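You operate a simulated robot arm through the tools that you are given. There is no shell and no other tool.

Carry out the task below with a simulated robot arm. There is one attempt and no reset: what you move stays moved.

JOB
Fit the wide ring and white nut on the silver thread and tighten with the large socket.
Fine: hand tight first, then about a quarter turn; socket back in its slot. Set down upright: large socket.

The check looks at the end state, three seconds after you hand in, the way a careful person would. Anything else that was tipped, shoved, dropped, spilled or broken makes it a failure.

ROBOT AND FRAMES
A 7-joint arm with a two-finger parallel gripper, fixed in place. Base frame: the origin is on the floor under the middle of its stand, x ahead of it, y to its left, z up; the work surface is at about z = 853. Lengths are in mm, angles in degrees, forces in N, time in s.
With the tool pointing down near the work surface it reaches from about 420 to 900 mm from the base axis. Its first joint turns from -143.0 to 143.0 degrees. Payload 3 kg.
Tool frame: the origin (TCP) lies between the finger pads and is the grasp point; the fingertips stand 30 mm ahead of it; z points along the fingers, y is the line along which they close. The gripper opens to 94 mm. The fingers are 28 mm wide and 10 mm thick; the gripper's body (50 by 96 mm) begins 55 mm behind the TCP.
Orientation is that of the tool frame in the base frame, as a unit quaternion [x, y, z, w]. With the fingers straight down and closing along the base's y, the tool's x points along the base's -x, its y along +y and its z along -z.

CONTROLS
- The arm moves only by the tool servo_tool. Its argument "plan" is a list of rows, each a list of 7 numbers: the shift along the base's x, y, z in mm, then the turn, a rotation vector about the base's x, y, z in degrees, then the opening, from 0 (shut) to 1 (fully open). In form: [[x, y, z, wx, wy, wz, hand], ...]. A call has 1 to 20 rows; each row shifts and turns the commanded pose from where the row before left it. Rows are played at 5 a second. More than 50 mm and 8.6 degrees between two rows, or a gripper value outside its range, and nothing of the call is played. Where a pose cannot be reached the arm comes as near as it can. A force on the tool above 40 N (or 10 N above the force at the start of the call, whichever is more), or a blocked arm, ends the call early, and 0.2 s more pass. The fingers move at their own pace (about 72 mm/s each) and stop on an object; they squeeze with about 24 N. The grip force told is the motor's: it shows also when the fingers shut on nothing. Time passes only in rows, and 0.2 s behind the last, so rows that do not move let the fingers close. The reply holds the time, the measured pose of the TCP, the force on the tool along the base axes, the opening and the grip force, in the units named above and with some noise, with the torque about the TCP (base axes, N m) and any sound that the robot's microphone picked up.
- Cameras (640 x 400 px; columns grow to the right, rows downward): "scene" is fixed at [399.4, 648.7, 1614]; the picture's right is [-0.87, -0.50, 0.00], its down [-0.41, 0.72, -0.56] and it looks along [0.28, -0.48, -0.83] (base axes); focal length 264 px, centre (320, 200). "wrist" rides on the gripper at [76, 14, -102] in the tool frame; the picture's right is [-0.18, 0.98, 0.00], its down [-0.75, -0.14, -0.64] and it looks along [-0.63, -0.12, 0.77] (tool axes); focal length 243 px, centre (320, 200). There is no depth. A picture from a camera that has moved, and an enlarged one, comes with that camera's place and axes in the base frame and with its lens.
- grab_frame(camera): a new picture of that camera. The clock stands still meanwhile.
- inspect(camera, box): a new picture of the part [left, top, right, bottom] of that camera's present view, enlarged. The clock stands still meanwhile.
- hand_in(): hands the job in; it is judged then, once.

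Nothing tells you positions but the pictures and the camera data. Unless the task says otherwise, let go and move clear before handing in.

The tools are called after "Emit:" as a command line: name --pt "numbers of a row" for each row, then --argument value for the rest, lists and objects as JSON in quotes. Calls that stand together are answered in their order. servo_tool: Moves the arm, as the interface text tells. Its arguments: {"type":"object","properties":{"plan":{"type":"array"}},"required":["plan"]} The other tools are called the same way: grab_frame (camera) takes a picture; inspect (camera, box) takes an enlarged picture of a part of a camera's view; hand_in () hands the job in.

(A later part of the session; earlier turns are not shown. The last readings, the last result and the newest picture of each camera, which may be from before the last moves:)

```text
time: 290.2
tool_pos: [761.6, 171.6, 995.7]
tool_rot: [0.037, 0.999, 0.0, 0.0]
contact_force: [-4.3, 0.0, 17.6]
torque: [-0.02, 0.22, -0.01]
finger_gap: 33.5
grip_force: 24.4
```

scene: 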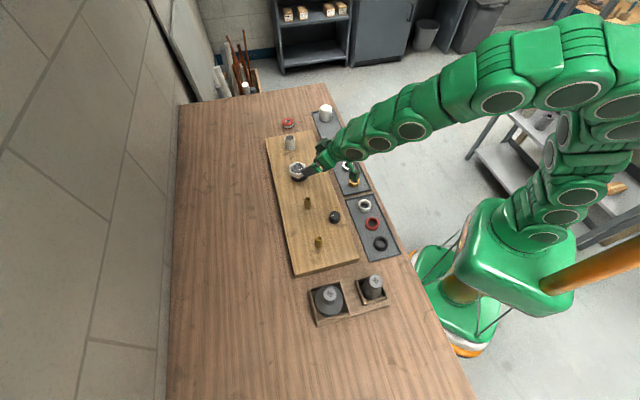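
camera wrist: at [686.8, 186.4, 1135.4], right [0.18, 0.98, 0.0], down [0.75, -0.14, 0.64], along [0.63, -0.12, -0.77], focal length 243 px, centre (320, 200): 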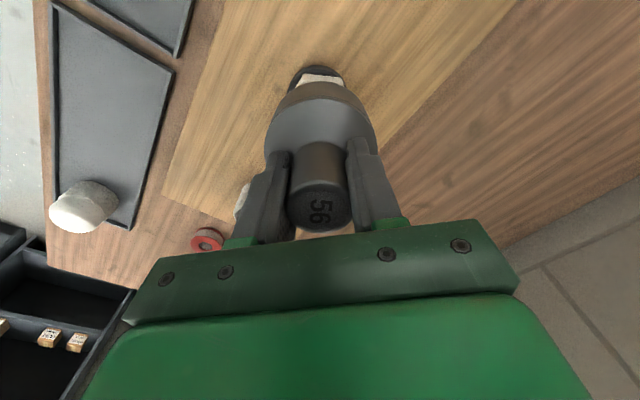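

No drop there either. The hex may be offset 30° from the label, so I'll lift clear, rotate to +28.7° and recheck centring.

Emit:
servo_tool --pt "0 0 3 0 0 0 0.2" --pt "0 0 4 0 0 4.3 0.2" --pt "0 0 0 0 0 7.2 0.2" --pt "0 0 0 0 0 7.2 0.2" --pt "0.4 -1.4 0 0 0 7.2 0.2" --pt "0 0 0 0 0 7.1 0.2" --pt "0 0 0 0 0 0 0.2"

Emit:
inspect --camera "scene" --box '[285, 150, 313, 186]'

Emit:
inspect --camera "wrist" --box '[250, 50, 390, 170]'

```text
time: 291.8
tool_pos: [761.7, 169.2, 1003.2]
tool_rot: [-0.25, 0.968, 0.001, 0.0]
contact_force: [0.5, 0.7, -3.0]
torque: [0.0, 0.01, 0.0]
finger_gap: 33.7
grip_force: 24.1
```

```text
11.11 times, centred on (299, 168) of scene
camera zoom: at [399.4, 648.7, 1614.0], right [-0.87, -0.5, 0.0], down [-0.41, 0.72, -0.56], along [0.28, -0.48, -0.83], focal length 2927 px, centre (553, 556)
```

zoom: 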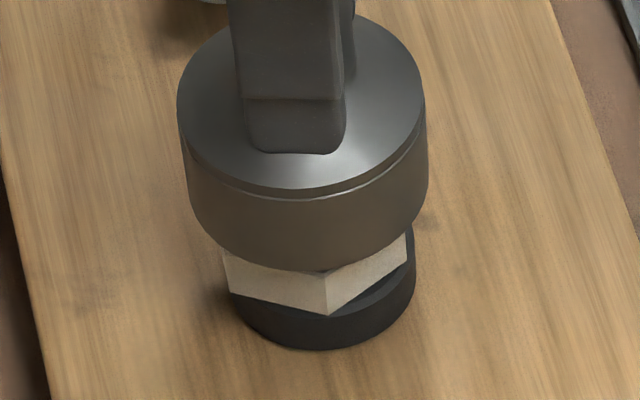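

```text
3.33 times, centred on (320, 110) of wrist
camera zoom: at [689.4, 144.7, 1105.0], right [-0.31, 0.95, 0.0], down [0.73, 0.24, 0.64], along [0.61, 0.2, -0.77], focal length 809 px, centre (320, 500)
```

zoom: 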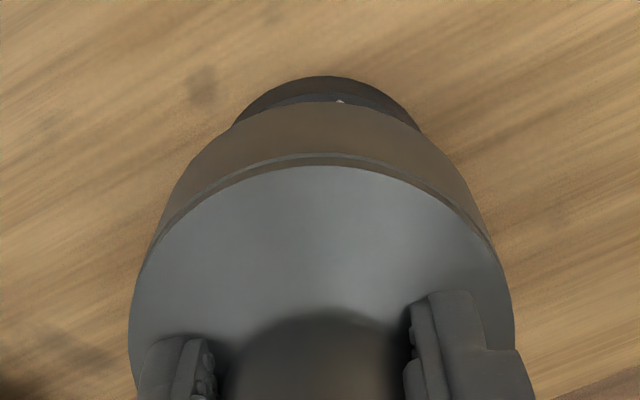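

Best estimate is that the socket needs about (+1.2, +1.2) mm. I'll shift and come down gently at this yaw.

Emit:
servo_tool --pt "1.2 1.2 -2 0 0 0 0.2" --pt "0 0 -1 0 0 0 0.2" --pt "0 0 0 0 0 0 0.2"

Emit:
servo_tool --pt "0 0 -1 0 0 0 0.2" --pt "0 0 0 0 0 0 0.2"

Emit:
servo_tool --pt "0 0 -1 0 0 0 0.2" --pt "0 0 0 0 0 0 0.2"

Emit:
servo_tool --pt "0 0 -1 0 0 0 0.2" --pt "0 0 0 0 0 0 0.2"

Emit:
servo_tool --pt "0 0 -1 0 0 0 0.2" --pt "0 0 0 0 0 0 0.2"

```text
time: 292.6
tool_pos: [763.3, 170.8, 997.7]
tool_rot: [-0.249, 0.969, 0.0, -0.001]
contact_force: [0.3, 0.1, -3.0]
torque: [-0.02, 0.0, 0.02]
finger_gap: 33.7
grip_force: 24.0
```

```text
time: 293.2
tool_pos: [764.0, 170.3, 997.7]
tool_rot: [-0.248, 0.969, 0.0, 0.0]
contact_force: [0.2, -0.2, -3.5]
torque: [-0.01, 0.03, -0.04]
finger_gap: 33.8
grip_force: 23.8
```

```text
time: 293.8
tool_pos: [762.2, 169.9, 997.3]
tool_rot: [-0.249, 0.968, 0.0, 0.0]
contact_force: [0.4, 0.4, -3.7]
torque: [-0.01, -0.04, 0.01]
finger_gap: 33.7
grip_force: 23.8
```

```text
time: 294.4
tool_pos: [762.5, 169.5, 996.2]
tool_rot: [-0.248, 0.969, 0.001, -0.001]
contact_force: [0.0, -0.1, -3.5]
torque: [-0.03, -0.01, 0.0]
finger_gap: 34.0
grip_force: 24.0
```

```text
time: 295.0
tool_pos: [762.7, 170.8, 994.0]
tool_rot: [-0.249, 0.969, 0.0, 0.0]
contact_force: [-0.8, -0.6, -2.9]
torque: [0.0, -0.01, 0.02]
finger_gap: 33.7
grip_force: 24.0
```

No contact at a height where it previously blocked, which is promising. Continuing down.

Emit:
servo_tool --pt "0 0 -1 0 0 0 0.2" --pt "0 0 -1 0 0 0 0.2" --pt "0 0 0 0 0 0 0.2"

Emit:
servo_tool --pt "0 0 -1 0 0 0 0.2" --pt "0 0 -1 0 0 0 0.2" --pt "0 0 0 0 0 0 0.2"

Emit:
servo_tool --pt "0 0 -1 0 0 0 0.2" --pt "0 0 -1 0 0 0 0.2" --pt "0 0 0 0 0 0 0.2"

Emit:
inspect --camera "scene" --box '[285, 150, 313, 186]'

```text
time: 295.8
tool_pos: [763.2, 171.2, 993.3]
tool_rot: [-0.248, 0.969, -0.001, 0.001]
contact_force: [0.3, -0.7, -3.3]
torque: [-0.07, 0.02, 0.02]
finger_gap: 33.9
grip_force: 23.9
```

```text
time: 296.6
tool_pos: [763.3, 170.3, 992.7]
tool_rot: [-0.249, 0.969, 0.0, 0.0]
contact_force: [0.0, 0.7, -2.8]
torque: [0.0, 0.0, -0.01]
finger_gap: 33.6
grip_force: 23.7
```

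```text
time: 297.4
tool_pos: [764.1, 170.6, 990.5]
tool_rot: [-0.249, 0.969, 0.0, 0.0]
contact_force: [0.3, 0.7, -4.9]
torque: [-0.02, -0.01, 0.01]
finger_gap: 33.8
grip_force: 24.1
```

```text
11.11 times, centred on (299, 168) of scene
camera zoom: at [399.4, 648.7, 1614.0], right [-0.87, -0.5, 0.0], down [-0.41, 0.72, -0.56], along [0.28, -0.48, -0.83], focal length 2927 px, centre (553, 556)
```

zoom: 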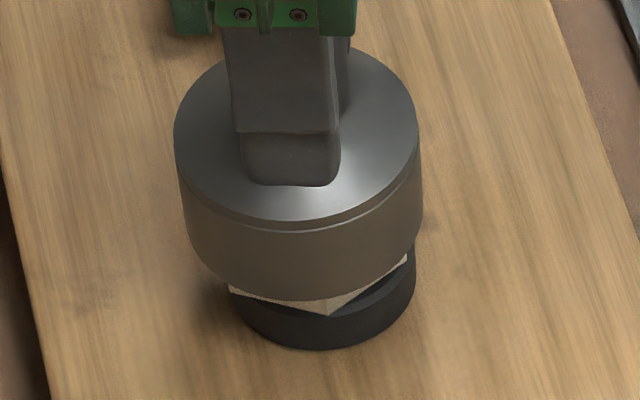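

It's sliding over the nut with no force. I'll continue down until it bottoms.

Emit:
servo_tool --pt "0 0 -1 0 0 0 0.2" --pt "0 0 -1 0 0 0 0.2" --pt "0 0 0 0 0 0 0.2"

Emit:
servo_tool --pt "0 0 -1 0 0 0 0.2" --pt "0 0 -1 0 0 0 0.2" --pt "0 0 0 0 0 0 0.2"

Emit:
servo_tool --pt "0 0 -1 0 0 0 0.2" --pt "0 0 -1 0 0 0 0.2" --pt "0 0 0 0 0 0 0.2"

Emit:
inspect --camera "scene" --box '[285, 150, 313, 186]'

```text
time: 298.2
tool_pos: [762.8, 170.8, 988.8]
tool_rot: [-0.249, 0.969, 0.0, 0.0]
contact_force: [0.4, 1.1, -4.3]
torque: [0.0, -0.02, 0.01]
finger_gap: 33.7
grip_force: 24.0
```

```text
time: 299.0
tool_pos: [762.1, 168.6, 986.4]
tool_rot: [-0.248, 0.969, -0.001, -0.001]
contact_force: [0.2, -0.2, -3.0]
torque: [0.0, -0.02, 0.03]
finger_gap: 33.6
grip_force: 23.7
```

```text
time: 299.8
tool_pos: [761.8, 170.6, 982.7]
tool_rot: [-0.249, 0.968, 0.0, 0.0]
contact_force: [0.9, 0.4, -3.6]
torque: [0.03, 0.02, -0.01]
finger_gap: 33.3
grip_force: 24.4
```

```text
11.11 times, centred on (299, 168) of scene
camera zoom: at [399.4, 648.7, 1614.0], right [-0.87, -0.5, 0.0], down [-0.41, 0.72, -0.56], along [0.28, -0.48, -0.83], focal length 2927 px, centre (553, 556)
```

zoom: 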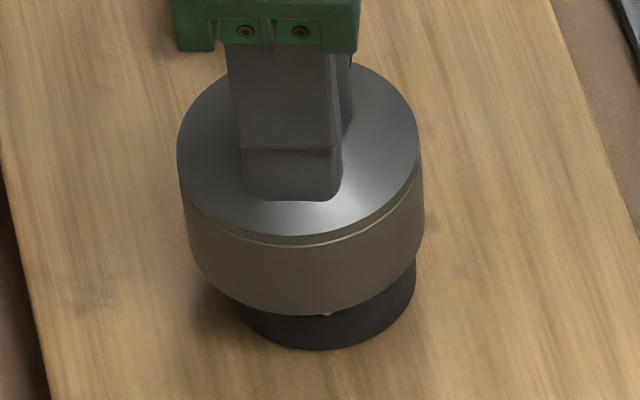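

The socket covers the nut fully and hangs freely on it. Now I'll turn CW about a quarter turn, compensating for the ~1.6 mm grip offset so the socket axis stays put, and sampling torque.

Emit:
servo_tool --pt "-0.1 0.2 0 0 0 -8.18 0.2" --pt "-0.06 0.22 0 0 0 -8.18 0.2"

Emit:
servo_tool --pt "-0.03 0.23 0 0 0 -8.18 0.2" --pt "0 0.23 0 0 0 -8.18 0.2"

Emit:
inspect --camera "scene" --box '[285, 150, 313, 186]'

```text
time: 300.4
tool_pos: [762.9, 171.3, 983.2]
tool_rot: [-0.108, 0.994, 0.0, 0.0]
contact_force: [0.1, 0.3, -3.1]
torque: [0.05, 0.04, 0.11]
finger_gap: 33.7
grip_force: 24.5
```

```text
time: 301.0
tool_pos: [762.3, 172.0, 983.9]
tool_rot: [0.035, 0.999, 0.0, 0.0]
contact_force: [-0.5, 1.7, -1.9]
torque: [0.07, 0.01, 0.1]
finger_gap: 33.8
grip_force: 23.8
```

```text
11.11 times, centred on (299, 168) of scene
camera zoom: at [399.4, 648.7, 1614.0], right [-0.87, -0.5, 0.0], down [-0.41, 0.72, -0.56], along [0.28, -0.48, -0.83], focal length 2927 px, centre (553, 556)
```

zoom: 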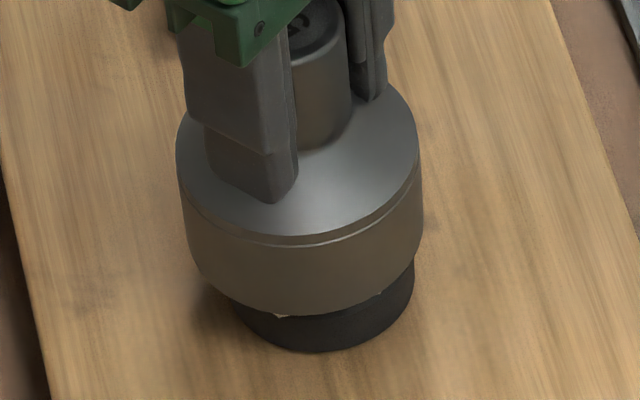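

The nut is turning with the socket at about 0.1 N·m. Continuing to a full quarter turn.

Emit:
servo_tool --pt "0.03 0.23 0 0 0 -8.18 0.2" --pt "0.06 0.22 0 0 0 -8.18 0.2"

Emit:
servo_tool --pt "0.1 0.2 0 0 0 -8.18 0.2" --pt "0.12 0.19 0 0 0 -8.18 0.2"

Emit:
servo_tool --pt "0.15 0.17 0 0 0 -8.18 0.2" --pt "0.17 0.15 0 0 0 -8.18 0.2"

Emit:
servo_tool --pt "0.19 0.12 0 0 0 -8.2 0.2" --pt "0.05 0.03 0 0 0 -2 0.2" --pt "0 0 0 0 0 0 0.2"

Emit:
inspect --camera "scene" --box '[285, 150, 313, 186]'

```text
time: 301.6
tool_pos: [762.8, 172.7, 984.8]
tool_rot: [0.177, 0.984, 0.0, 0.0]
contact_force: [-0.1, 1.9, -2.6]
torque: [0.05, -0.04, 0.05]
finger_gap: 33.8
grip_force: 24.1
```

```text
time: 302.2
tool_pos: [762.4, 171.7, 985.0]
tool_rot: [0.315, 0.949, 0.001, 0.0]
contact_force: [0.5, 0.9, -3.2]
torque: [0.04, -0.05, 0.08]
finger_gap: 34.0
grip_force: 24.1
```

```text
time: 302.8
tool_pos: [761.9, 173.7, 984.4]
tool_rot: [0.447, 0.894, 0.0, 0.0]
contact_force: [1.0, -0.1, -3.1]
torque: [0.04, -0.12, 0.12]
finger_gap: 33.7
grip_force: 24.3
```

```text
time: 303.6
tool_pos: [763.2, 172.4, 982.6]
tool_rot: [0.524, 0.852, 0.0, 0.0]
contact_force: [1.5, 2.0, -4.0]
torque: [0.06, -0.09, 0.0]
finger_gap: 33.9
grip_force: 23.8
```

```text
11.11 times, centred on (299, 168) of scene
camera zoom: at [399.4, 648.7, 1614.0], right [-0.87, -0.5, 0.0], down [-0.41, 0.72, -0.56], along [0.28, -0.48, -0.83], focal length 2927 px, centre (553, 556)
```

zoom: 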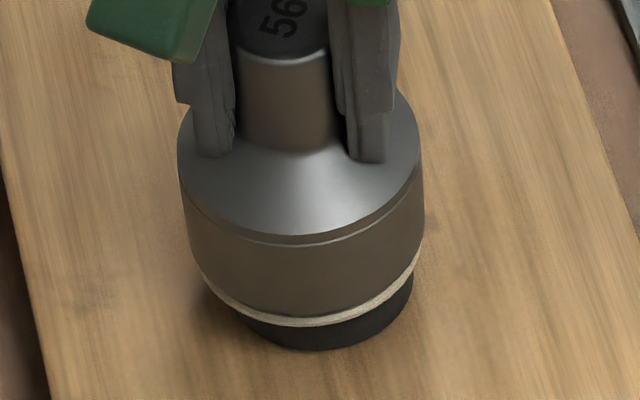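

A white band has appeared under the socket rim. I'll look closer.

Emit:
inspect --camera "scene" --box '[288, 165, 312, 185]'

Emit:
inspect --camera "wrist" --box '[250, 50, 390, 170]'

Emit:
grab_frame --camera "wrist"

```text
16.00 times, centred on (300, 175) of scene
camera zoom: at [399.4, 648.7, 1614.0], right [-0.87, -0.5, 0.0], down [-0.41, 0.72, -0.56], along [0.28, -0.48, -0.83], focal length 4215 px, centre (640, 600)
```

zoom: 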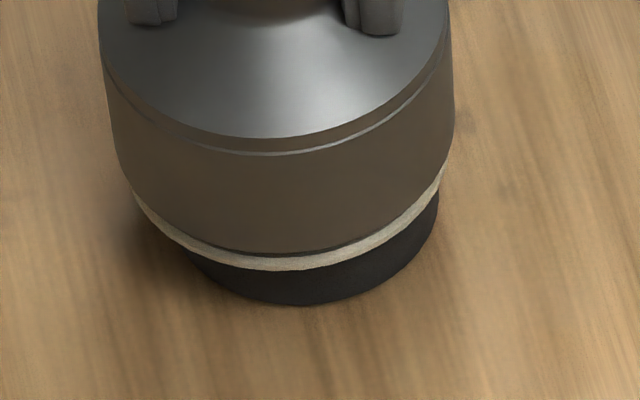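

```text
3.33 times, centred on (320, 110) of wrist
camera zoom: at [742.9, 247.8, 1086.1], right [0.96, 0.28, 0.0], down [0.21, -0.74, 0.64], along [0.18, -0.62, -0.77], focal length 809 px, centre (320, 500)
```

zoom: 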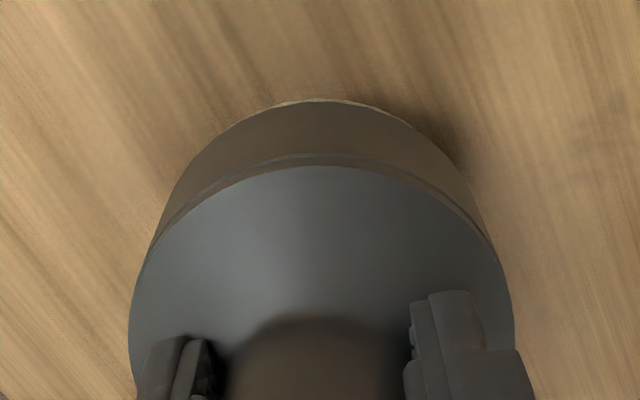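

```text
taken
camera wrist: at [742.9, 247.8, 1086.1], right [0.96, 0.28, 0.0], down [0.21, -0.74, 0.64], along [0.18, -0.62, -0.77], focal length 243 px, centre (320, 200)
```

wrist: 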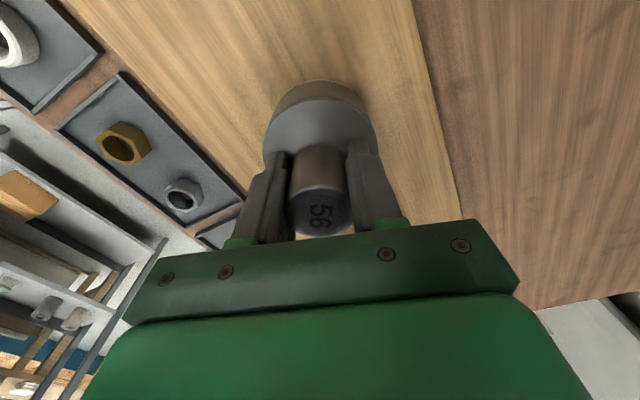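

Emit:
inspect --camera "scene" --box '[290, 173, 302, 183]'

Emit:
inspect --camera "scene" --box '[300, 168, 312, 178]'

Emit:
inspect --camera "wrist" --box '[290, 70, 350, 110]'

```text
16.00 times, centred on (296, 178) of scene
camera zoom: at [399.4, 648.7, 1614.0], right [-0.87, -0.5, 0.0], down [-0.41, 0.72, -0.56], along [0.28, -0.48, -0.83], focal length 4215 px, centre (704, 552)
```

zoom: 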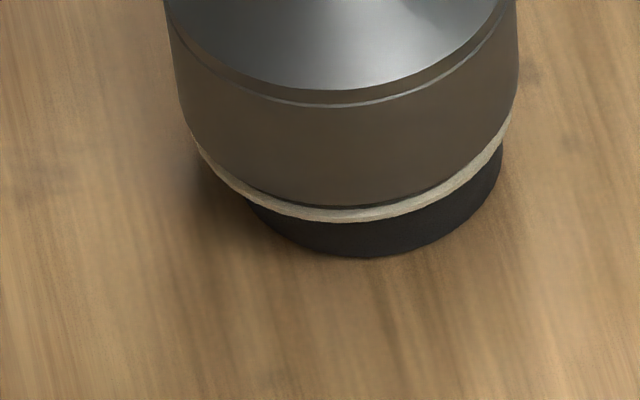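

```text
16.00 times, centred on (306, 173) of scene
camera zoom: at [399.4, 648.7, 1614.0], right [-0.87, -0.5, 0.0], down [-0.41, 0.72, -0.56], along [0.28, -0.48, -0.83], focal length 4215 px, centre (544, 632)
```

zoom: 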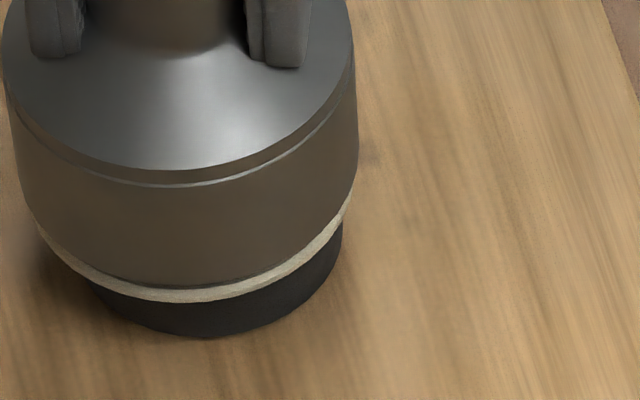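

```text
10.00 times, centred on (320, 90) of wrist
camera zoom: at [742.9, 247.8, 1086.1], right [0.96, 0.28, 0.0], down [0.21, -0.74, 0.64], along [0.18, -0.62, -0.77], focal length 2426 px, centre (320, 1300)
```

zoom: 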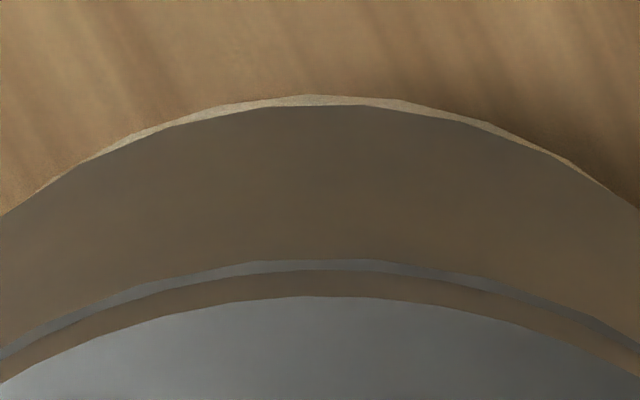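

I've turned 92° in total with no sound. I'll raise the socket off to see what is underneath.

Emit:
servo_tool --pt "0 0 2 0 0 0 0.2" --pt "0 0 3 0 0 0 0.2" --pt "0 0 0 0 0 0 0.2"

Emit:
inspect --camera "scene" --box '[285, 150, 313, 186]'

```text
time: 304.4
tool_pos: [762.9, 171.9, 988.8]
tool_rot: [0.524, 0.852, 0.0, 0.0]
contact_force: [-0.6, 1.0, -3.1]
torque: [-0.01, -0.01, -0.01]
finger_gap: 33.8
grip_force: 24.0
```

```text
11.11 times, centred on (299, 168) of scene
camera zoom: at [399.4, 648.7, 1614.0], right [-0.87, -0.5, 0.0], down [-0.41, 0.72, -0.56], along [0.28, -0.48, -0.83], focal length 2927 px, centre (553, 556)
```

zoom: 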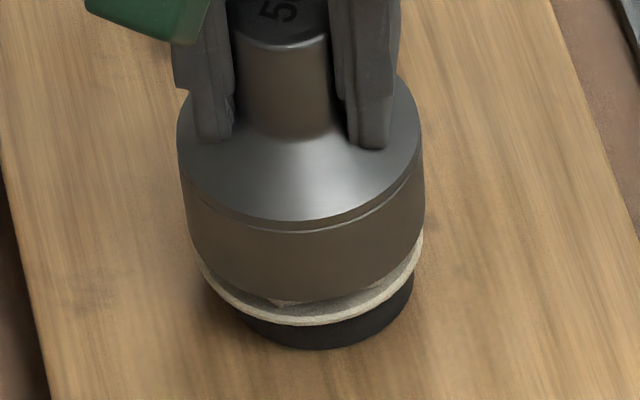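

Emit:
servo_tool --pt "0 0 5 0 0 0 0.2" --pt "0 0 8 0 0 0 0.2" --pt "0 0 10 0 0 0 0.2" --pt "0 0 12 0 0 0 0.2" --pt "0 0 12 0 0 0 0.2" --pt "0 0 0 0 0 0 0.2"

Emit:
inspect --camera "scene" --box '[285, 150, 313, 186]'

Emit:
inspect --camera "wrist" --box '[270, 30, 370, 110]'

```text
time: 305.8
tool_pos: [763.6, 172.4, 1035.6]
tool_rot: [0.524, 0.852, 0.0, 0.0]
contact_force: [-0.3, 0.8, -3.9]
torque: [0.01, -0.04, -0.02]
finger_gap: 33.8
grip_force: 24.5
```

```text
11.11 times, centred on (299, 168) of scene
camera zoom: at [399.4, 648.7, 1614.0], right [-0.87, -0.5, 0.0], down [-0.41, 0.72, -0.56], along [0.28, -0.48, -0.83], focal length 2927 px, centre (553, 556)
```

zoom: 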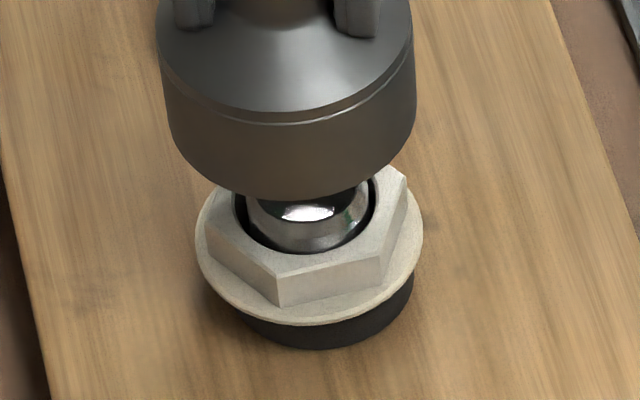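

```text
5.00 times, centred on (320, 70) of wrist
camera zoom: at [743.3, 247.8, 1138.8], right [0.96, 0.28, 0.0], down [0.21, -0.74, 0.64], along [0.18, -0.62, -0.77], focal length 1213 px, centre (320, 850)
```

zoom: 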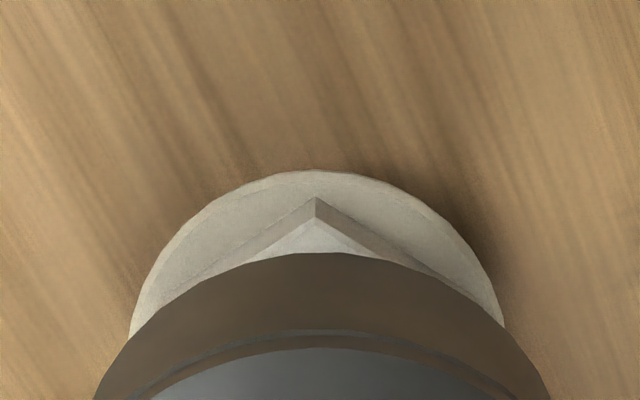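

A white collar now shows all round under the nut. It appeared only while the socket was tightening, and with no sound. The quarter turn is done, so I'll carry the socket back to its slot, rotating the hand back to yaw 0 on the way.

Emit:
servo_tool --pt "0 0 8 0 0 0 0.2" --pt "-17 18 0 0 0 7.03 0.2" --pt "-19 20.3 0 0 0 7.03 0.2" --pt "-19 20.3 0 0 0 7.03 0.2" --pt "-19 20.3 0 0 0 7.03 0.2" --pt "-19 20.3 0 0 0 7.03 0.2" --pt "-19 20.3 0 0 0 7.03 0.2" --pt "-19 20.3 0 0 0 7.03 0.2" --pt "-19 20.3 0 0 0 7.03 0.2" --pt "-19 20.3 0 0 0 7.06 0.2" --pt "-19 20.3 0 0 0 0 0.2" --pt "-19 20.3 0 0 0 0 0.2" --pt "-19 20.3 0 0 0 0 0.2" --pt "-19 20.3 0 0 0 0 0.2" --pt "-19 20.3 0 0 0 0 0.2" --pt "-18.7 19.9 0 0 0 0 0.2" --pt "0 0 0 0 0 0 0.2" --pt "0 0 0 0 0 0 0.2"

Emit:
grab_frame --camera "wrist"

Emit:
inspect --camera "scene" --box '[280, 150, 320, 190]'

Emit:
inspect --camera "scene" --box '[280, 220, 400, 330]'

```text
time: 309.6
tool_pos: [479.0, 475.7, 1040.5]
tool_rot: [-0.001, 1.0, 0.0, 0.0]
contact_force: [0.0, 0.6, -3.2]
torque: [0.01, 0.01, -0.01]
finger_gap: 33.7
grip_force: 24.2
```

```text
taken
camera wrist: at [404.1, 489.8, 1143.4], right [0.18, 0.98, 0.0], down [0.75, -0.14, 0.64], along [0.63, -0.12, -0.77], focal length 243 px, centre (320, 200)
```

wrist: 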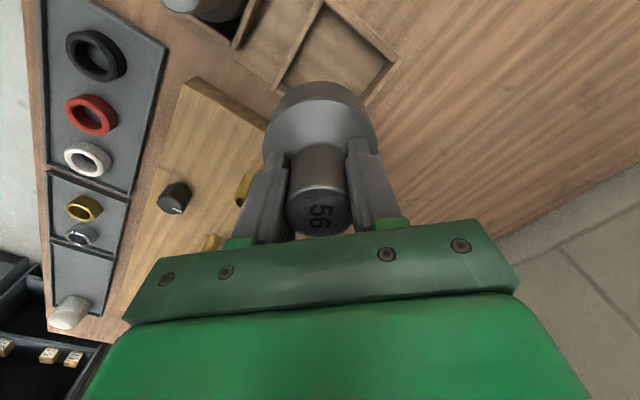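

```text
10.00 times, centred on (300, 170) of scene
camera zoom: at [399.4, 648.7, 1614.0], right [-0.87, -0.5, 0.0], down [-0.41, 0.72, -0.56], along [0.28, -0.48, -0.83], focal length 2635 px, centre (520, 500)
```

zoom: 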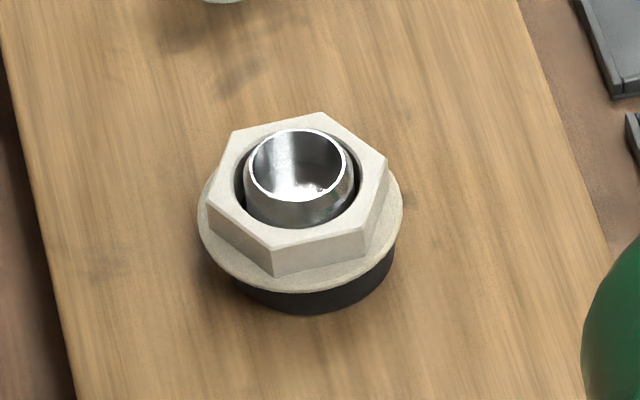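

```text
3.64 times, centred on (340, 275) of scene
camera zoom: at [399.4, 648.7, 1614.0], right [-0.87, -0.5, 0.0], down [-0.41, 0.72, -0.56], along [0.28, -0.48, -0.83], focal length 958 px, centre (247, -73)
```

zoom: 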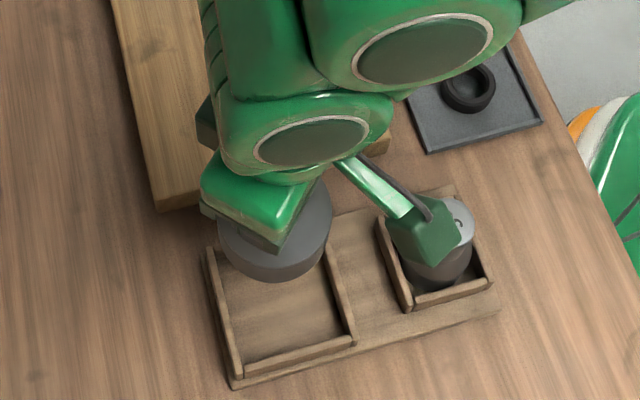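

The nut is neatly down on the ring with an even collar. I'm still ~28 mm short of the slot, so I'll move over it and check centring before lowering.

Emit:
servo_tool --pt "-9.5 10 0 0 0 0 0.2" --pt "-9.5 10.3 0 0 0 0 0.2" --pt "0 0 -10 0 0 0 0.2" --pt "0 0 -10 0 0 0 0.2" --pt "0 0 -10 0 0 0 0.2" --pt "0 0 0 0 0 0 0.2"

Emit:
inspect --camera "wrist" --box '[220, 20, 420, 180]'

Emit:
inspect --camera "scene" --box '[290, 230, 390, 330]'

```text
time: 311.0
tool_pos: [460.6, 493.9, 1014.2]
tool_rot: [-0.001, 1.0, 0.0, 0.0]
contact_force: [-0.2, 0.4, -2.5]
torque: [-0.01, 0.02, -0.01]
finger_gap: 33.5
grip_force: 24.2
```

```text
2.50 times, centred on (320, 100) of wrist
camera zoom: at [386.6, 509.1, 1116.3], right [0.18, 0.98, 0.0], down [0.75, -0.14, 0.64], along [0.63, -0.12, -0.77], focal length 606 px, centre (320, 450)
```

zoom: 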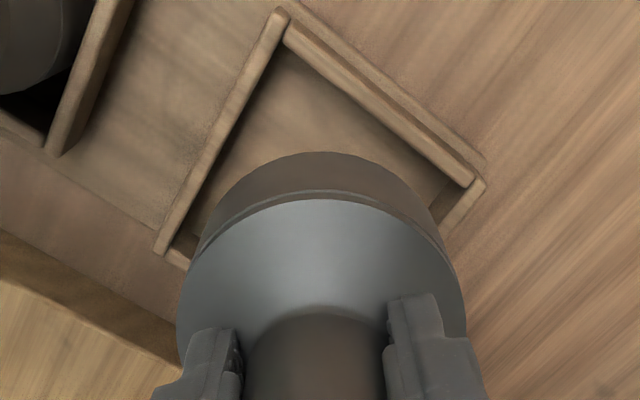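

```text
4.00 times, centred on (340, 280) of scene
camera zoom: at [399.4, 648.7, 1614.0], right [-0.87, -0.5, 0.0], down [-0.41, 0.72, -0.56], along [0.28, -0.48, -0.83], focal length 1054 px, centre (240, -120)
```

zoom: 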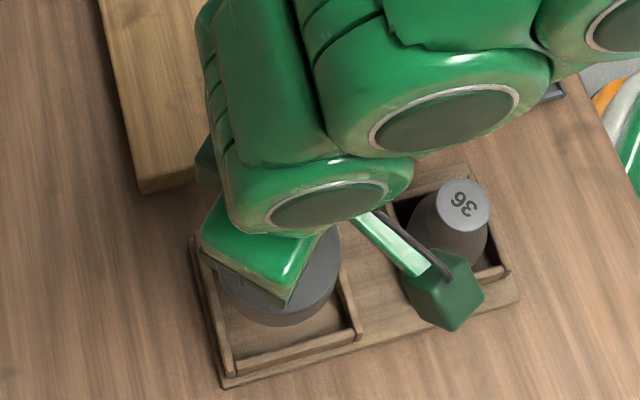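

My estimate of the slot centre needs a shift of about (+1.8, -2.5). I'll adjust, lower to just above the walls, and check margins.

Emit:
servo_tool --pt "0.9 -1.25 -10 0 0 0 0.2" --pt "0.9 -1.25 -10 0 0 0 0.2" --pt "0 0 -10 0 0 0 0.2" --pt "0 0 -9 0 0 0 0.2" --pt "0 0 0 0 0 0 0.2"

Emit:
inspect --camera "wrist" --box '[220, 20, 420, 180]'

Emit:
inspect --camera "scene" --box '[300, 250, 360, 330]'

```text
time: 312.2
tool_pos: [462.0, 492.4, 975.9]
tool_rot: [-0.001, 1.0, 0.0, -0.001]
contact_force: [-0.4, 0.2, -3.4]
torque: [-0.01, 0.04, -0.04]
finger_gap: 33.7
grip_force: 23.8
```

```text
2.50 times, centred on (320, 100) of wrist
camera zoom: at [386.5, 506.7, 1078.1], right [0.18, 0.98, 0.0], down [0.75, -0.14, 0.64], along [0.63, -0.12, -0.77], focal length 606 px, centre (320, 450)
```

zoom: 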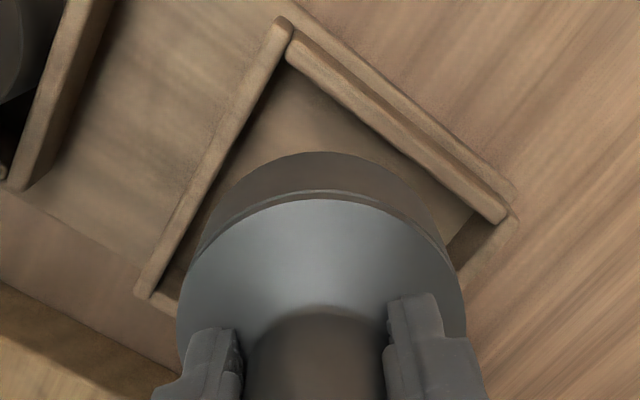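

```text
5.00 times, centred on (330, 290) of scene
camera zoom: at [399.4, 648.7, 1614.0], right [-0.87, -0.5, 0.0], down [-0.41, 0.72, -0.56], along [0.28, -0.48, -0.83], focal length 1317 px, centre (270, -250)
```

zoom: 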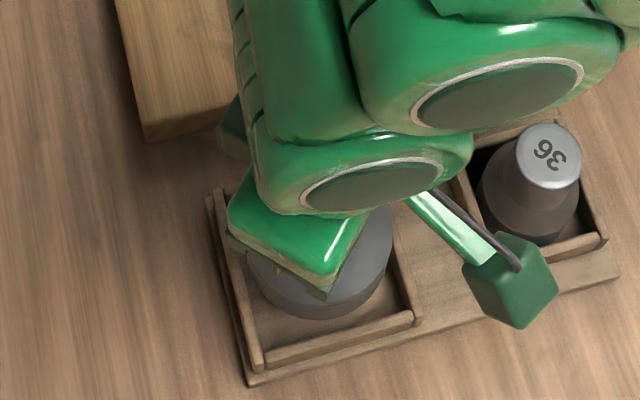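

Both views put the drum within about 2 mm of the slot centre. I'll shift +1 mm in x and lower slowly, watching side forces.

Emit:
servo_tool --pt "1 -0.2 -6 0 0 0 0.2" --pt "0 0 -6 0 0 0 0.2" --pt "0 0 -5 0 0 0 0.2" --pt "0 0 0 0 0 0 0.2"

Emit:
inspect --camera "wrist" --box '[220, 20, 420, 180]'

Emit:
servo_tool --pt "0 0 -4 0 0 0 0.2" --pt "0 0 -4 0 0 0 0.2" --pt "0 0 -4 0 0 0 0.2" --pt "0 0 0 0 0 0 0.2"

Emit:
inspect --camera "wrist" --box '[220, 20, 420, 180]'

Emit:
inspect --camera "scene" --box '[300, 250, 360, 330]'

```text
time: 313.2
tool_pos: [464.4, 492.2, 957.3]
tool_rot: [-0.001, 1.0, 0.001, 0.0]
contact_force: [-1.2, -2.2, 10.9]
torque: [0.19, -0.32, 0.01]
finger_gap: 33.6
grip_force: 24.4
```

```text
2.50 times, centred on (320, 100) of wrist
camera zoom: at [389.1, 506.6, 1061.0], right [0.18, 0.98, 0.0], down [0.75, -0.14, 0.64], along [0.63, -0.12, -0.77], focal length 606 px, centre (320, 450)
```

zoom: 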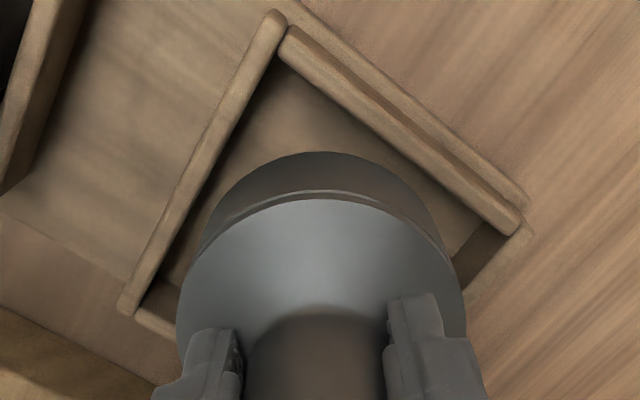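

```text
time: 313.6
tool_pos: [464.6, 491.9, 958.5]
tool_rot: [-0.001, 1.0, 0.002, 0.002]
contact_force: [-0.8, -0.9, 2.9]
torque: [0.08, -0.07, 0.01]
finger_gap: 33.7
grip_force: 24.1
stopped in row 1: the force on the tool passed its limit at 52 N (the readings are from after the stop); the commanded pose is now the measured one
```

```text
2.50 times, centred on (320, 100) of wrist
camera zoom: at [389.4, 506.8, 1060.2], right [0.18, 0.98, 0.0], down [0.75, -0.14, 0.64], along [0.63, -0.11, -0.77], focal length 606 px, centre (320, 450)
```

zoom: 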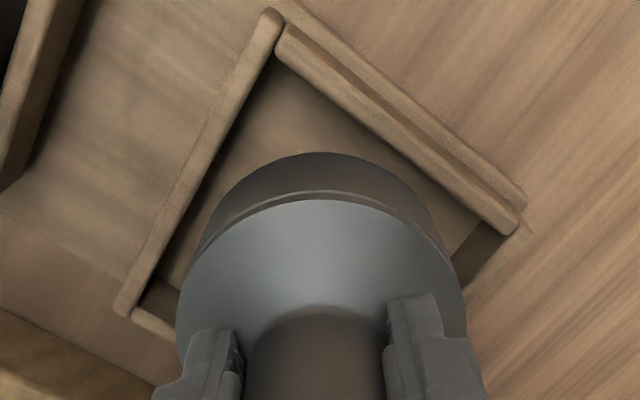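

```text
5.00 times, centred on (330, 290) of scene
camera zoom: at [399.4, 648.7, 1614.0], right [-0.87, -0.5, 0.0], down [-0.41, 0.72, -0.56], along [0.28, -0.48, -0.83], focal length 1317 px, centre (270, -250)
```

zoom: 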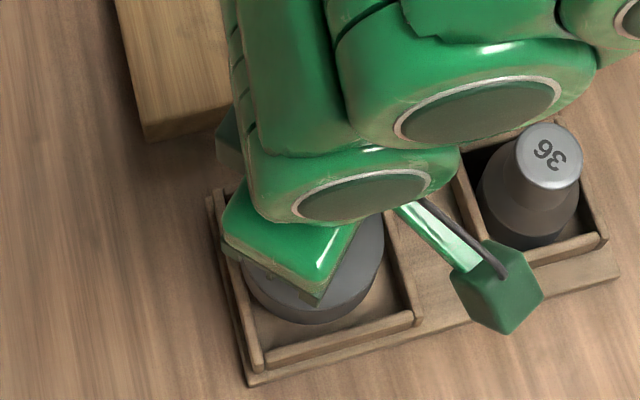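

The socket caught a wall top on the (+x,+y) side and the stop triggered. I'll raise, shift (-1.8, -1.6), and retry more gently.

Emit:
servo_tool --pt "0 0 4 0 0 0 0.2" --pt "-0.9 -0.8 4 0 0 0 0.2" --pt "-0.9 -0.8 0 0 0 0 0.2" --pt "0 0 0 0 0 0 0.2" --pt "0 0 0 0 0 0 0.2"

Emit:
inspect --camera "wrist" --box '[220, 20, 420, 180]'

Emit:
inspect --camera "scene" --box '[305, 265, 355, 325]'

```text
time: 314.8
tool_pos: [462.5, 489.9, 966.0]
tool_rot: [-0.001, 1.0, 0.001, 0.002]
contact_force: [0.9, -1.3, -3.7]
torque: [0.01, 0.03, 0.0]
finger_gap: 34.1
grip_force: 23.6
```

```text
2.50 times, centred on (320, 100) of wrist
camera zoom: at [388.1, 504.5, 1068.2], right [0.18, 0.98, 0.0], down [0.75, -0.14, 0.64], along [0.63, -0.11, -0.77], focal length 606 px, centre (320, 450)
```

zoom: 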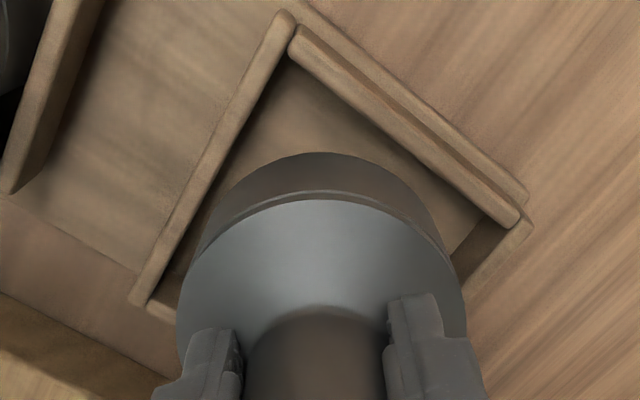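

```text
6.67 times, centred on (330, 295) of scene
camera zoom: at [399.4, 648.7, 1614.0], right [-0.87, -0.5, 0.0], down [-0.41, 0.72, -0.56], along [0.28, -0.48, -0.83], focal length 1756 px, centre (253, -433)
```

zoom: 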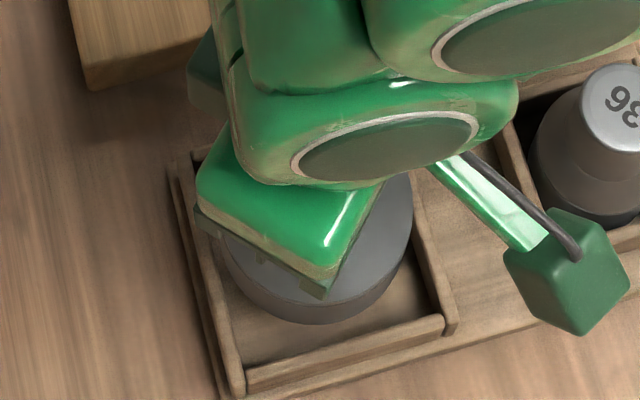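

I'll shift (-1.0, +1.2) toward the position implied by pick and contact data, then lower in small steps.

Emit:
servo_tool --pt "-1.0 1.2 0 0 0 0 0.2" --pt "0 0 -3 0 0 0 0.2" --pt "0 0 -2 0 0 0 0.2" --pt "0 0 0 0 0 0 0.2"

Emit:
servo_tool --pt "0 0 -1 0 0 0 0.2" --pt "0 0 0 0 0 0 0.2"

Emit:
servo_tool --pt "0 0 -1 0 0 0 0.2" --pt "0 0 0 0 0 0 0.2"

Emit:
servo_tool --pt "0 0 -0.7 0 0 0 0.2" --pt "0 0 0 0 0 0 0.2"

```text
time: 315.8
tool_pos: [462.4, 491.9, 961.0]
tool_rot: [-0.002, 1.0, 0.002, 0.001]
contact_force: [0.4, -0.5, -3.6]
torque: [0.0, 0.0, -0.02]
finger_gap: 33.8
grip_force: 23.8
```

```text
time: 316.4
tool_pos: [462.0, 491.7, 959.5]
tool_rot: [-0.002, 1.0, 0.001, 0.0]
contact_force: [0.9, -0.7, -3.5]
torque: [-0.02, -0.03, 0.0]
finger_gap: 33.6
grip_force: 24.0
```

```text
time: 317.0
tool_pos: [461.7, 491.3, 958.5]
tool_rot: [-0.002, 1.0, 0.002, 0.002]
contact_force: [0.4, 0.1, -3.2]
torque: [0.01, 0.0, 0.01]
finger_gap: 33.6
grip_force: 24.2
```

```text
time: 317.6
tool_pos: [462.9, 492.3, 958.9]
tool_rot: [-0.001, 1.0, 0.002, 0.002]
contact_force: [0.3, 0.7, -0.5]
torque: [0.12, -0.13, 0.0]
finger_gap: 33.8
grip_force: 24.5
```

A light touch on the (+x,+y) wall again. I'll shift another (-0.8, -0.8).

Emit:
servo_tool --pt "0 0 1 0 0 0 0.2" --pt "-0.8 -0.8 0 0 0 0 0.2" --pt "0 0 -1 0 0 0 0.2" --pt "0 0 0 0 0 0 0.2"

Emit:
servo_tool --pt "0 0 -1 0 0 0 0.2" --pt "0 0 0 0 0 0 0.2"

```text
time: 318.6
tool_pos: [460.6, 490.9, 957.5]
tool_rot: [-0.002, 1.0, 0.002, 0.002]
contact_force: [2.3, 1.9, -2.5]
torque: [0.15, -0.16, 0.05]
finger_gap: 33.5
grip_force: 24.2
```

```text
time: 319.2
tool_pos: [459.9, 491.4, 957.6]
tool_rot: [-0.001, 1.0, 0.002, 0.002]
contact_force: [6.9, 8.9, 1.3]
torque: [0.51, -0.35, -0.06]
finger_gap: 34.0
grip_force: 23.8
```

Now it touches the (-x,-y) wall instead, so the gap is narrow and the centre is between. I'll go back half way and continue.

Emit:
servo_tool --pt "0 0 2 0 0 0 0.2" --pt "0.4 0.4 0 0 0 0 0.2" --pt "0 0 0 0 0 0 0.2" --pt "0 0 -1 0 0 0 0.2" --pt "0 0 -1 0 0 0 0.2" --pt "0 0 0 0 0 0 0.2"

Emit:
servo_tool --pt "0 0 -1 0 0 0 0.2" --pt "0 0 0 0 0 0 0.2"

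Emit:
servo_tool --pt "0 0 -1 0 0 0 0.2" --pt "0 0 0 0 0 0 0.2"

Emit:
inspect --camera "wrist" --box '[220, 20, 420, 240]'

```text
time: 320.5
tool_pos: [462.1, 489.8, 957.5]
tool_rot: [-0.002, 1.0, 0.003, 0.003]
contact_force: [0.2, -0.2, -3.2]
torque: [-0.02, 0.0, 0.03]
finger_gap: 33.8
grip_force: 23.7
stopped in row 6: the force on the tool passed its limit at 42 N (the readings are from after the stop); the commanded pose is now the measured one
```

```text
time: 321.1
tool_pos: [462.1, 490.0, 957.7]
tool_rot: [-0.001, 1.0, 0.003, 0.003]
contact_force: [-1.9, 0.7, 19.0]
torque: [0.63, -0.51, 0.03]
finger_gap: 33.8
grip_force: 24.1
```

```text
time: 321.5
tool_pos: [463.1, 491.9, 957.0]
tool_rot: [-0.001, 1.0, 0.003, 0.004]
contact_force: [0.3, 0.0, -2.1]
torque: [0.07, -0.04, 0.02]
finger_gap: 33.6
grip_force: 24.3
stopped in row 2: the force on the tool passed its limit at 46 N (the readings are from after the stop); the commanded pose is now the measured one
```

```text
1.82 times, centred on (320, 130) of wrist
camera zoom: at [386.5, 506.2, 1059.9], right [0.18, 0.98, 0.01], down [0.75, -0.14, 0.65], along [0.64, -0.11, -0.76], focal length 441 px, centre (320, 327)
```

zoom: 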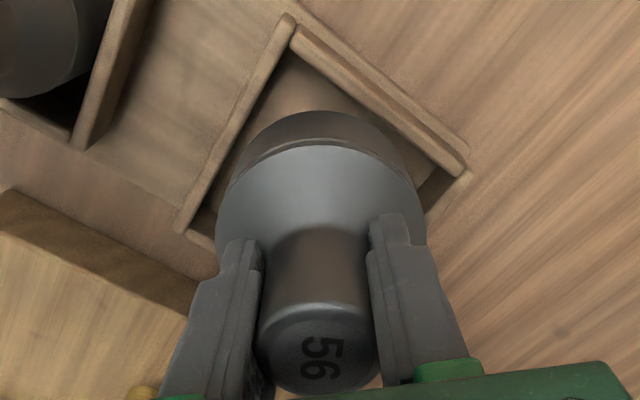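

The socket sits tilted in my grip (the bottom swings one way), which makes it catch. I'll set it down on clear table beside the holder so it stands square, then regrip cleanly. First I'll raise and move +y.

Emit:
servo_tool --pt "0 0 8 -0.34 0.46 -0.1 0.2" --pt "0 0 12 0 0 0 0.2" --pt "0 0 12 0 0 0 0.2" --pt "1 20 0 0 0 0 0.2" --pt "1 20 0 0 0 0 0.2" --pt "1 20 0 0 0 0 0.2" --pt "1 20 0 0 0 0 0.2" --pt "1 20 0 0 0 0 0.2" --pt "1 20 0 0 0 0 0.2" --pt "0 0 0 0 0 0 0.2" --pt "0 0 0 0 0 0 0.2"

Emit:
grab_frame --camera "wrist"

Emit:
grab_frame --camera "scene"

Emit:
inspect --camera "scene" --box '[270, 240, 400, 360]'

```text
time: 323.9
tool_pos: [467.4, 612.6, 989.3]
tool_rot: [-0.001, 1.0, -0.001, -0.002]
contact_force: [0.3, 0.2, -2.5]
torque: [0.02, 0.01, 0.0]
finger_gap: 33.7
grip_force: 24.0
```

```text
taken
camera wrist: at [392.9, 627.8, 1092.9], right [0.18, 0.98, 0.0], down [0.76, -0.14, 0.64], along [0.63, -0.12, -0.77], focal length 243 px, centre (320, 200)
```

wrist: 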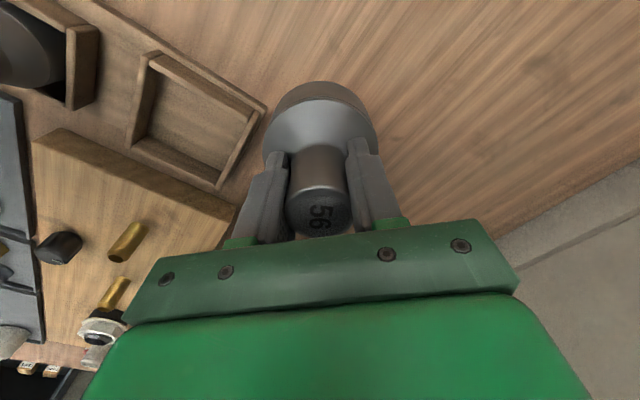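

```text
taken
```

scene: 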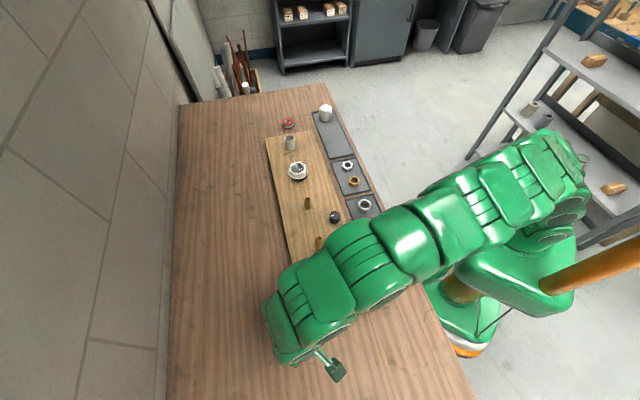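

```text
3.33 times, centred on (335, 300) of scene
camera zoom: at [399.4, 648.7, 1614.0], right [-0.87, -0.5, 0.0], down [-0.41, 0.72, -0.56], along [0.28, -0.48, -0.83], focal length 878 px, centre (270, -133)
```

zoom: 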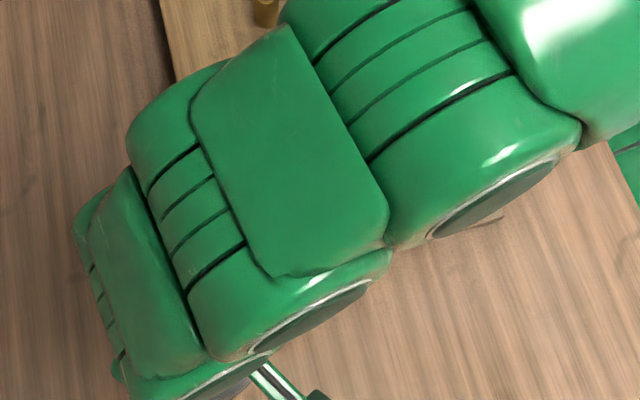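

Clear table here. I'll lower the socket gently to the table.

Emit:
servo_tool --pt "0 0 -15 0 0 0 0.2" --pt "0 0 -15 0 0 0 0.2" --pt "0 0 -10 0 0 0 0.2" --pt "0 0 -8 0 0 0 0.2" --pt "0 0 -4 0 0 0 0.2" --pt "0 0 0 0 0 0 0.2"

Emit:
servo_tool --pt "0 0 -1 0 0 0 0.2" --pt "0 0 -1 0 0 0 0.2" --pt "0 0 0 0 0 0 0.2"

```text
time: 325.3
tool_pos: [468.1, 611.5, 937.3]
tool_rot: [-0.001, 1.0, -0.001, -0.002]
contact_force: [0.9, -0.4, -3.2]
torque: [-0.03, 0.03, 0.03]
finger_gap: 33.7
grip_force: 23.9
```

```text
time: 326.1
tool_pos: [467.8, 611.9, 934.7]
tool_rot: [-0.001, 1.0, -0.001, -0.002]
contact_force: [0.5, 0.1, -3.8]
torque: [0.01, 0.01, -0.03]
finger_gap: 33.8
grip_force: 24.0
```

Emit:
servo_tool --pt "0 0 -1 0 0 0 0.2" --pt "0 0 -1 0 0 0 0.2" --pt "0 0 0 0 0 0 0.2"

Emit:
servo_tool --pt "0 0 -1 0 0 0 0.2" --pt "0 0 0 0 0 0 0.2"

Emit:
servo_tool --pt "0 0 -1 0 0 0 0.2" --pt "0 0 0 0 0 0 0.2"

Emit:
servo_tool --pt "0 0 -1 0 0 0 0.2" --pt "0 0 0 0 0 0 0.2"

```text
time: 326.9
tool_pos: [466.3, 612.2, 932.8]
tool_rot: [-0.001, 1.0, -0.001, -0.002]
contact_force: [-0.4, 0.9, -3.0]
torque: [-0.03, -0.02, 0.0]
finger_gap: 33.8
grip_force: 24.0
```

```text
time: 327.5
tool_pos: [468.2, 611.2, 932.3]
tool_rot: [-0.001, 1.0, -0.001, -0.002]
contact_force: [0.9, -0.5, -3.8]
torque: [0.02, -0.03, 0.02]
finger_gap: 33.9
grip_force: 23.8
```

```text
time: 328.1
tool_pos: [467.1, 612.0, 932.0]
tool_rot: [-0.002, 1.0, -0.001, -0.002]
contact_force: [-0.3, 0.5, -4.0]
torque: [-0.02, 0.0, 0.0]
finger_gap: 33.7
grip_force: 24.1
```

```text
time: 328.7
tool_pos: [467.1, 612.3, 930.6]
tool_rot: [-0.001, 1.0, -0.001, -0.002]
contact_force: [0.1, 1.1, -3.0]
torque: [-0.01, 0.0, 0.0]
finger_gap: 33.7
grip_force: 24.3
```

Emit:
servo_tool --pt "0 0 -1 0 0 0 0.2" --pt "0 0 0 0 0 0 0.2"

Emit:
servo_tool --pt "0 0 -1 0 0 0 0.2" --pt "0 0 0 0 0 0 0.2"

Emit:
servo_tool --pt "0 0 -1 0 0 0 0.2" --pt "0 0 0 0 0 0 0.2"

Emit:
servo_tool --pt "0 0 -1 0 0 0 0.2" --pt "0 0 0 0 0 0 0.2"

```text
time: 329.3
tool_pos: [467.1, 611.4, 928.2]
tool_rot: [-0.001, 1.0, -0.002, -0.002]
contact_force: [-0.6, -0.4, -3.6]
torque: [0.0, -0.04, 0.02]
finger_gap: 33.7
grip_force: 23.6
```

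```text
time: 329.9
tool_pos: [466.9, 612.6, 926.9]
tool_rot: [-0.001, 1.0, -0.002, -0.001]
contact_force: [0.4, 0.2, -3.5]
torque: [0.0, 0.0, -0.03]
finger_gap: 34.0
grip_force: 23.7
```

```text
time: 330.5
tool_pos: [467.9, 610.6, 927.3]
tool_rot: [-0.001, 1.0, -0.001, -0.003]
contact_force: [-0.2, -0.5, -2.9]
torque: [0.01, 0.02, 0.0]
finger_gap: 33.6
grip_force: 24.1
```

```text
time: 331.1
tool_pos: [466.9, 611.5, 926.2]
tool_rot: [0.0, 1.0, -0.001, -0.002]
contact_force: [0.1, 0.3, -3.0]
torque: [-0.03, 0.01, 0.0]
finger_gap: 33.9
grip_force: 23.7
```

Emit:
inspect --camera "wrist" --box '[220, 60, 420, 240]'

Emit:
servo_tool --pt "0 0 -1 0 0 0 0.2" --pt "0 0 -1 0 0 0 0.2" --pt "0 0 0 0 0 0 0.2"

Emit:
servo_tool --pt "0 0 -1 0 0 0 0.2" --pt "0 0 0 0 0 0 0.2"

Emit:
servo_tool --pt "0 0 -1 0 0 0 0.2" --pt "0 0 0 0 0 0 0.2"

```text
2.22 times, centred on (320, 150) of wrist
camera zoom: at [393.0, 626.4, 1028.8], right [0.18, 0.98, 0.0], down [0.76, -0.14, 0.64], along [0.63, -0.12, -0.77], focal length 539 px, centre (320, 311)
```

zoom: 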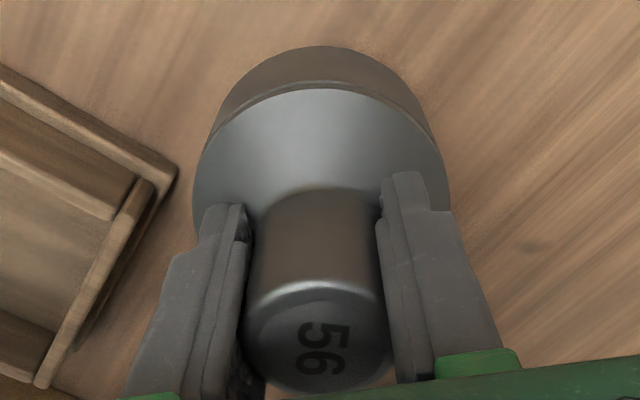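

```text
time: 331.9
tool_pos: [467.7, 611.6, 924.0]
tool_rot: [-0.001, 1.0, -0.001, -0.002]
contact_force: [-0.8, 0.3, -3.8]
torque: [-0.01, 0.01, 0.02]
finger_gap: 33.5
grip_force: 24.3
```

```text
time: 332.5
tool_pos: [467.0, 612.1, 923.1]
tool_rot: [-0.001, 1.0, -0.001, -0.001]
contact_force: [-0.2, -0.4, -3.4]
torque: [0.0, 0.04, -0.03]
finger_gap: 33.7
grip_force: 24.1
```

```text
time: 333.1
tool_pos: [466.8, 612.3, 921.6]
tool_rot: [0.0, 1.0, -0.001, -0.001]
contact_force: [0.8, 1.0, -3.7]
torque: [-0.01, 0.01, 0.03]
finger_gap: 33.3
grip_force: 23.7
```

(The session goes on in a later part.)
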